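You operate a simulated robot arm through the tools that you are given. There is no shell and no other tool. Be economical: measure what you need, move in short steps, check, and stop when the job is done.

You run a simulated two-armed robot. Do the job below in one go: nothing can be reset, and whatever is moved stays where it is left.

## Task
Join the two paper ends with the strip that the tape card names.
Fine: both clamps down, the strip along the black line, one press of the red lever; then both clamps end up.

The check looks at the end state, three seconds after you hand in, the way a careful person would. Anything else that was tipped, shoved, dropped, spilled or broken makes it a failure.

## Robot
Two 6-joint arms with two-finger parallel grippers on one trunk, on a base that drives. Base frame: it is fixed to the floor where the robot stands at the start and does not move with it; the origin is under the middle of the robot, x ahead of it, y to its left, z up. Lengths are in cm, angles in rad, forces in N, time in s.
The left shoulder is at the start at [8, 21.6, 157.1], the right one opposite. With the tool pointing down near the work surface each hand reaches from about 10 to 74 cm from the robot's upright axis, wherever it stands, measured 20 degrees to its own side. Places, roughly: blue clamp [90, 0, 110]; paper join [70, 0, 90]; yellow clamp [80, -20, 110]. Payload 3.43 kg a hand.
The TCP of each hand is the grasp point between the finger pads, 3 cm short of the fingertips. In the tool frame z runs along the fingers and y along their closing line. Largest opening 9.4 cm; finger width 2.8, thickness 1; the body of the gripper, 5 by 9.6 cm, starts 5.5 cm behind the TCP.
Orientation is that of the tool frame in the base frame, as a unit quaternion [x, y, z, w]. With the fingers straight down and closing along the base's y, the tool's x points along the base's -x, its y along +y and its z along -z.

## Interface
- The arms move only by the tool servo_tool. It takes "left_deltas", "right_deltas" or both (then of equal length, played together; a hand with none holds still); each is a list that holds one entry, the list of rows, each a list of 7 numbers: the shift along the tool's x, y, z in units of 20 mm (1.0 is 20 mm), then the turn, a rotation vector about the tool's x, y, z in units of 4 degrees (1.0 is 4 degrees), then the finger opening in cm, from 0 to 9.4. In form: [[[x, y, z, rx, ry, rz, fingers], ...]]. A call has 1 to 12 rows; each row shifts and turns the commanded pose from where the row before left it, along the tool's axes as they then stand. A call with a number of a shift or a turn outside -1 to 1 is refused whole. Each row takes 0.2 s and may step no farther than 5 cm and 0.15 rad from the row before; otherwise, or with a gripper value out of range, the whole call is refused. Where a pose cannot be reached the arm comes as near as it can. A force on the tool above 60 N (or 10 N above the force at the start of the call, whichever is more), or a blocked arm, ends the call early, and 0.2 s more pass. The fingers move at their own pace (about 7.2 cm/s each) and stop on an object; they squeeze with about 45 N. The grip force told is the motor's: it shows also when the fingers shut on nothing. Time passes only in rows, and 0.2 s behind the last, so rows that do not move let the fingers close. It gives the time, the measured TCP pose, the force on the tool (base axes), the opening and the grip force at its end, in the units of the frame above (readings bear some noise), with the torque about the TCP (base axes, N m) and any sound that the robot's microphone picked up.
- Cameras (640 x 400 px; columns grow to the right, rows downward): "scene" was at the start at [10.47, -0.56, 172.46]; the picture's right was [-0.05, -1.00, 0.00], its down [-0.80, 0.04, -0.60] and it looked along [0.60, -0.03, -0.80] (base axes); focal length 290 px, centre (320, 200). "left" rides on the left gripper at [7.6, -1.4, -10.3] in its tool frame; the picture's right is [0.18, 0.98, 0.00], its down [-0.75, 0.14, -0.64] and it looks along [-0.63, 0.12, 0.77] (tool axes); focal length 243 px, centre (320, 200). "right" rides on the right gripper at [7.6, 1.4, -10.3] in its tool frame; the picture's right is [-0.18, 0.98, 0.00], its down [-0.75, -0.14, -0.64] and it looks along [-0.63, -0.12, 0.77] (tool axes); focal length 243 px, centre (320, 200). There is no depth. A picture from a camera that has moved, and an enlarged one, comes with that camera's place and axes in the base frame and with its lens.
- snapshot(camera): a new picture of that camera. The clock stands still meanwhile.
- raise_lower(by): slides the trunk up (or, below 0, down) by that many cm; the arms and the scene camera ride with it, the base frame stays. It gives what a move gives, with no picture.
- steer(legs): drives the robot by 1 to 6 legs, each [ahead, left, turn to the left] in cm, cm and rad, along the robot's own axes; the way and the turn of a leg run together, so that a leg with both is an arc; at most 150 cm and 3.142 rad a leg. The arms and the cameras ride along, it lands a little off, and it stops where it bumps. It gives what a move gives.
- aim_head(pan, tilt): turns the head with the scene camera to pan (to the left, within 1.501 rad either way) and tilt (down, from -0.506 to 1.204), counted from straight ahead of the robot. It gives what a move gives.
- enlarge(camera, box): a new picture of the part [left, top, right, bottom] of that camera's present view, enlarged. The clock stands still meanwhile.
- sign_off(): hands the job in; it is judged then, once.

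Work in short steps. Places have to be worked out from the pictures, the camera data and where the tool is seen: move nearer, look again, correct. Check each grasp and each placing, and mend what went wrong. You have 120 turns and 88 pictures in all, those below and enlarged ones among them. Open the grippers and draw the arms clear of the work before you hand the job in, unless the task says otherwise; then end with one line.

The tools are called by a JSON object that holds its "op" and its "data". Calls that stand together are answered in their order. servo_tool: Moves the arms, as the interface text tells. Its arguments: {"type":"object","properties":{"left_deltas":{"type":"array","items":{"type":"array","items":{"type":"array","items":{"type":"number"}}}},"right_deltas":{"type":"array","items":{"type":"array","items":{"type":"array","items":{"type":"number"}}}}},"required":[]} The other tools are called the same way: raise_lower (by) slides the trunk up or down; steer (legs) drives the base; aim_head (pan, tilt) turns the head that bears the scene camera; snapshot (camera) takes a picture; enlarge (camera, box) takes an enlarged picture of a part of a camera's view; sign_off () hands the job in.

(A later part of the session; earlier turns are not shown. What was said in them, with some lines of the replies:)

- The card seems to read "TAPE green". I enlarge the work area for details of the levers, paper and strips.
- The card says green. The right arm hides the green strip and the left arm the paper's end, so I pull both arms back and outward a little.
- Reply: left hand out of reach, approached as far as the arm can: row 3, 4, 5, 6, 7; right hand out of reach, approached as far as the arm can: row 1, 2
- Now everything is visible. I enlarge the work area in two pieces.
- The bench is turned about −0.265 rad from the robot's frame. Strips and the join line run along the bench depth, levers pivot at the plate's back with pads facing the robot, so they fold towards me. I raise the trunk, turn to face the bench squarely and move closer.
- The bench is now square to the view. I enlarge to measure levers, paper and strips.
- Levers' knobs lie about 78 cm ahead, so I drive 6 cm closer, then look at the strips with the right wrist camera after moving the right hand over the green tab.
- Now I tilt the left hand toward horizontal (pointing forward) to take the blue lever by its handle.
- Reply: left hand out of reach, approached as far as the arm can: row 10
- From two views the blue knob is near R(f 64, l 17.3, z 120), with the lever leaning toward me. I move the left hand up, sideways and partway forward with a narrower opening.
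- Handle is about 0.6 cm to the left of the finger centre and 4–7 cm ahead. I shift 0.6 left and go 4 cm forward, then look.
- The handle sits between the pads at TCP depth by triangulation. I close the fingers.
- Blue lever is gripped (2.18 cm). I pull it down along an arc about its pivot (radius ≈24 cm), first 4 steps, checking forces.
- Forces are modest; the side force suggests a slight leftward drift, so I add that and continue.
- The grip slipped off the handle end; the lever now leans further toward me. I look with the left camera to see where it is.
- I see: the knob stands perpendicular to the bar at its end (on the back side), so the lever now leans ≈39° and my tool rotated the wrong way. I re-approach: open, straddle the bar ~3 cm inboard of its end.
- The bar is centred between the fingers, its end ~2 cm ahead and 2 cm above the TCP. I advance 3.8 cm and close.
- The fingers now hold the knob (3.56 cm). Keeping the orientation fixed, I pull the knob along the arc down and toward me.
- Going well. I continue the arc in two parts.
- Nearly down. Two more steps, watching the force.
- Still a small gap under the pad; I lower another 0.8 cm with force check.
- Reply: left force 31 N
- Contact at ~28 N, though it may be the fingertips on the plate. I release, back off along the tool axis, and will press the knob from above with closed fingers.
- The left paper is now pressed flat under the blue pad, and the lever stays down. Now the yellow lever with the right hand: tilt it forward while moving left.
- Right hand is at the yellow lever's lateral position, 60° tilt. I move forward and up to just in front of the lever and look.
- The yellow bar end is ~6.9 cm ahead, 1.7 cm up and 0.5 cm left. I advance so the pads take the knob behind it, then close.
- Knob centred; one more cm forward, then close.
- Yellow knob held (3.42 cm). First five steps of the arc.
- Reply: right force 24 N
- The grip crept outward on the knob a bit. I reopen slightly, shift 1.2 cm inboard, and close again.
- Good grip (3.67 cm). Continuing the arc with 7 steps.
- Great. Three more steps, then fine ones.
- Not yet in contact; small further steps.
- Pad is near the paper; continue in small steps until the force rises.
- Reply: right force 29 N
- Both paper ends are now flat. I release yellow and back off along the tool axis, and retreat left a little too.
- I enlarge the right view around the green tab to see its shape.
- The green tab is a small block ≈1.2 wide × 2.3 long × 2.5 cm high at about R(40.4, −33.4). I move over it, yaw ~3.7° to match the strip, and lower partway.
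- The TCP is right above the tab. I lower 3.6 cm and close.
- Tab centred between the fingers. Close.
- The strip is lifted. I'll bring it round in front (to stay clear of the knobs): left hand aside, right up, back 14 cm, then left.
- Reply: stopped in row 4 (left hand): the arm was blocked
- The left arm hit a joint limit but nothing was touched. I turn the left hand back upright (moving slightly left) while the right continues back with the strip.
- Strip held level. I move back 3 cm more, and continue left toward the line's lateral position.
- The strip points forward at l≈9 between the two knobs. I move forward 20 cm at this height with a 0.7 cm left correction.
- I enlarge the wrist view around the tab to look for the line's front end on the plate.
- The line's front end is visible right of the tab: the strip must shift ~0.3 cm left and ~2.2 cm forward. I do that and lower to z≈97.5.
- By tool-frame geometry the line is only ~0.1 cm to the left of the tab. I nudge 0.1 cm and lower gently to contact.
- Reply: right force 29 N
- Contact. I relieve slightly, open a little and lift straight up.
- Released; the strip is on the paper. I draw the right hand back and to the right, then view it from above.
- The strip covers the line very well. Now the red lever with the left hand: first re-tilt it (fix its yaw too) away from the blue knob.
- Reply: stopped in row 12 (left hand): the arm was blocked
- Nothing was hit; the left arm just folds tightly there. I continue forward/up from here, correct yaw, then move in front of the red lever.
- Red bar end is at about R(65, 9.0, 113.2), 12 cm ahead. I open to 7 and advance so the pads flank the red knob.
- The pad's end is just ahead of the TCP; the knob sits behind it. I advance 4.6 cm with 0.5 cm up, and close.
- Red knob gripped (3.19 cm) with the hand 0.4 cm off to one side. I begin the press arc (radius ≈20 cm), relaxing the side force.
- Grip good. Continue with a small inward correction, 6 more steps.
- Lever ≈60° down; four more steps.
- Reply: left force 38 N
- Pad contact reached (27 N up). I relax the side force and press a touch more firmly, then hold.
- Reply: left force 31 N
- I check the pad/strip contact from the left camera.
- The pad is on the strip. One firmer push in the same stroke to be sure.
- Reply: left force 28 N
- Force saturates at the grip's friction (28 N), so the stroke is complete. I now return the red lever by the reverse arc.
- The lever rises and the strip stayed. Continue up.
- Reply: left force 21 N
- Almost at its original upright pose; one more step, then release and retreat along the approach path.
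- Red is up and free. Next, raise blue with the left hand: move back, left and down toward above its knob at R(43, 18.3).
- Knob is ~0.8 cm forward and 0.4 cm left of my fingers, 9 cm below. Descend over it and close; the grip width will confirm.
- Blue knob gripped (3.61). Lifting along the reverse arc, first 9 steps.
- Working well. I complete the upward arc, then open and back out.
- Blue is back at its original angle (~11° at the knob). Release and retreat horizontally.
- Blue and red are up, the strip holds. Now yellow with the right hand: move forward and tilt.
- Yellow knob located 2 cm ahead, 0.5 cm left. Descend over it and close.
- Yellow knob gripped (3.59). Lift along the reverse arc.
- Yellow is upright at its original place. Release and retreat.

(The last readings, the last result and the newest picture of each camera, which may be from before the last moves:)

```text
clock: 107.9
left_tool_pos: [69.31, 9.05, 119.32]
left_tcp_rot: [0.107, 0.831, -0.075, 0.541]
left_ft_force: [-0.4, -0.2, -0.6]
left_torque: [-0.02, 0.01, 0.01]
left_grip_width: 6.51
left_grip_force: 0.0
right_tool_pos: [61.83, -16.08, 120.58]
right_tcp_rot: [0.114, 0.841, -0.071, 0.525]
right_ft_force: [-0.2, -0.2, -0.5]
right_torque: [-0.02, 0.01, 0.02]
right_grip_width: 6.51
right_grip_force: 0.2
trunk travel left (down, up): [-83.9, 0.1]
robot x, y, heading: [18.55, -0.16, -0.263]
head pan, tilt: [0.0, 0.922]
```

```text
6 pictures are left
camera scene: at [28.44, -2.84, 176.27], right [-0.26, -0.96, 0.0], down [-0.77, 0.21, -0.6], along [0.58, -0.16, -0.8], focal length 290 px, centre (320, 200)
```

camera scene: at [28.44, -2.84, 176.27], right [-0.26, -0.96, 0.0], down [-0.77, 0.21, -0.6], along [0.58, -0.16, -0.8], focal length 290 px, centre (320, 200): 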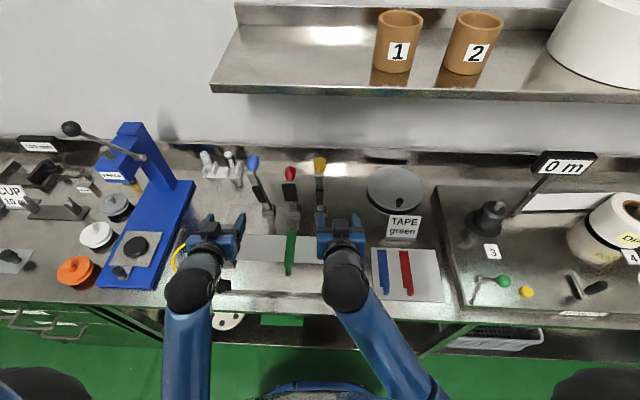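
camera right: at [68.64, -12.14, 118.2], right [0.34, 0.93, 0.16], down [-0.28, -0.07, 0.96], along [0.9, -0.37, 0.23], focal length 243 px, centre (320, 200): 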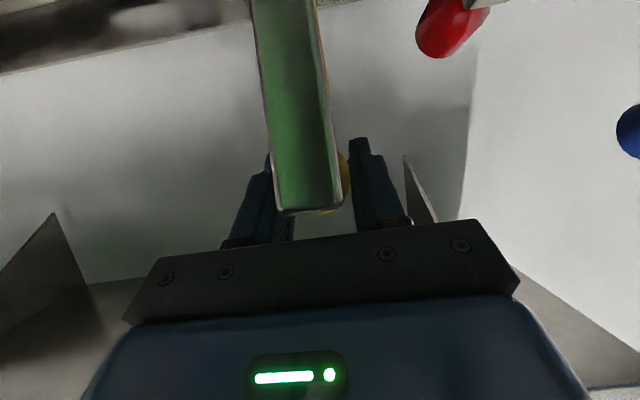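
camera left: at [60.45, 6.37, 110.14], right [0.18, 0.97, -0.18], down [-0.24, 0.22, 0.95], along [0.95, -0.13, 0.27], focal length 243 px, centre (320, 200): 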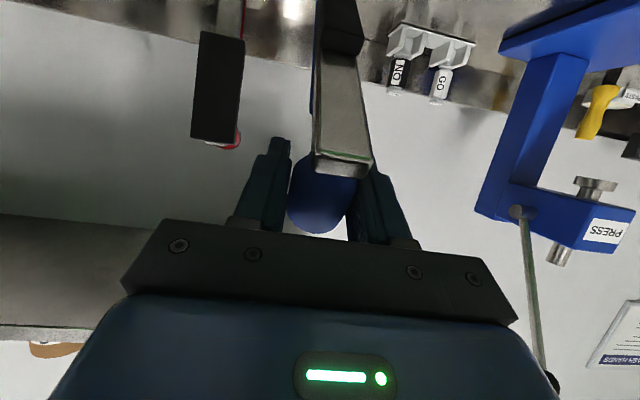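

All three levers are up. I back the robot straight off 20 cm to clear the work and take a last look.

{"op": "steer", "data": {"legs": [[-20, 0, 0]]}}

{"op": "enlarge", "data": {"camera": "scene", "box": [220, 100, 380, 230]}}

```text
clock: 109.5
left_tool_pos: [50.48, 14.17, 119.11]
left_tcp_rot: [0.107, 0.832, -0.075, 0.539]
left_ft_force: [0.3, 0.2, -0.4]
left_torque: [0.02, 0.0, -0.02]
left_grip_width: 6.51
left_grip_force: 0.0
right_tool_pos: [42.95, -10.84, 120.25]
right_tcp_rot: [0.114, 0.841, -0.07, 0.524]
right_ft_force: [1.1, -0.3, -0.4]
right_torque: [0.01, -0.02, 0.02]
right_grip_width: 6.51
right_grip_force: 0.1
trunk travel left (down, up): [-83.9, 0.1]
robot x, y, heading: [-0.54, 5.01, -0.267]
head pan, tilt: [0.0, 0.922]
```

```text
3.08 times, centred on (300, 165) of scene
camera zoom: at [9.83, 2.34, 176.21], right [-0.27, -0.96, 0.0], down [-0.77, 0.21, -0.6], along [0.58, -0.16, -0.8], focal length 893 px, centre (382, 308)
```

zoom: 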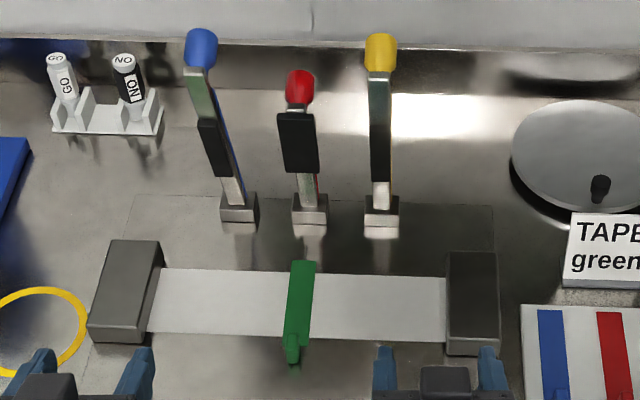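

Both paper ends lie flat under the green strip with the clamps up, so the join took. Everything else is where it was, so I hand in.

{"op": "sign_off", "data": {}}

```text
The job is handed in.
```

The two paper ends are joined with the green strip, which lies along the black line. I pressed the red lever once, both clamps are back up, and the arms are clear of the work.
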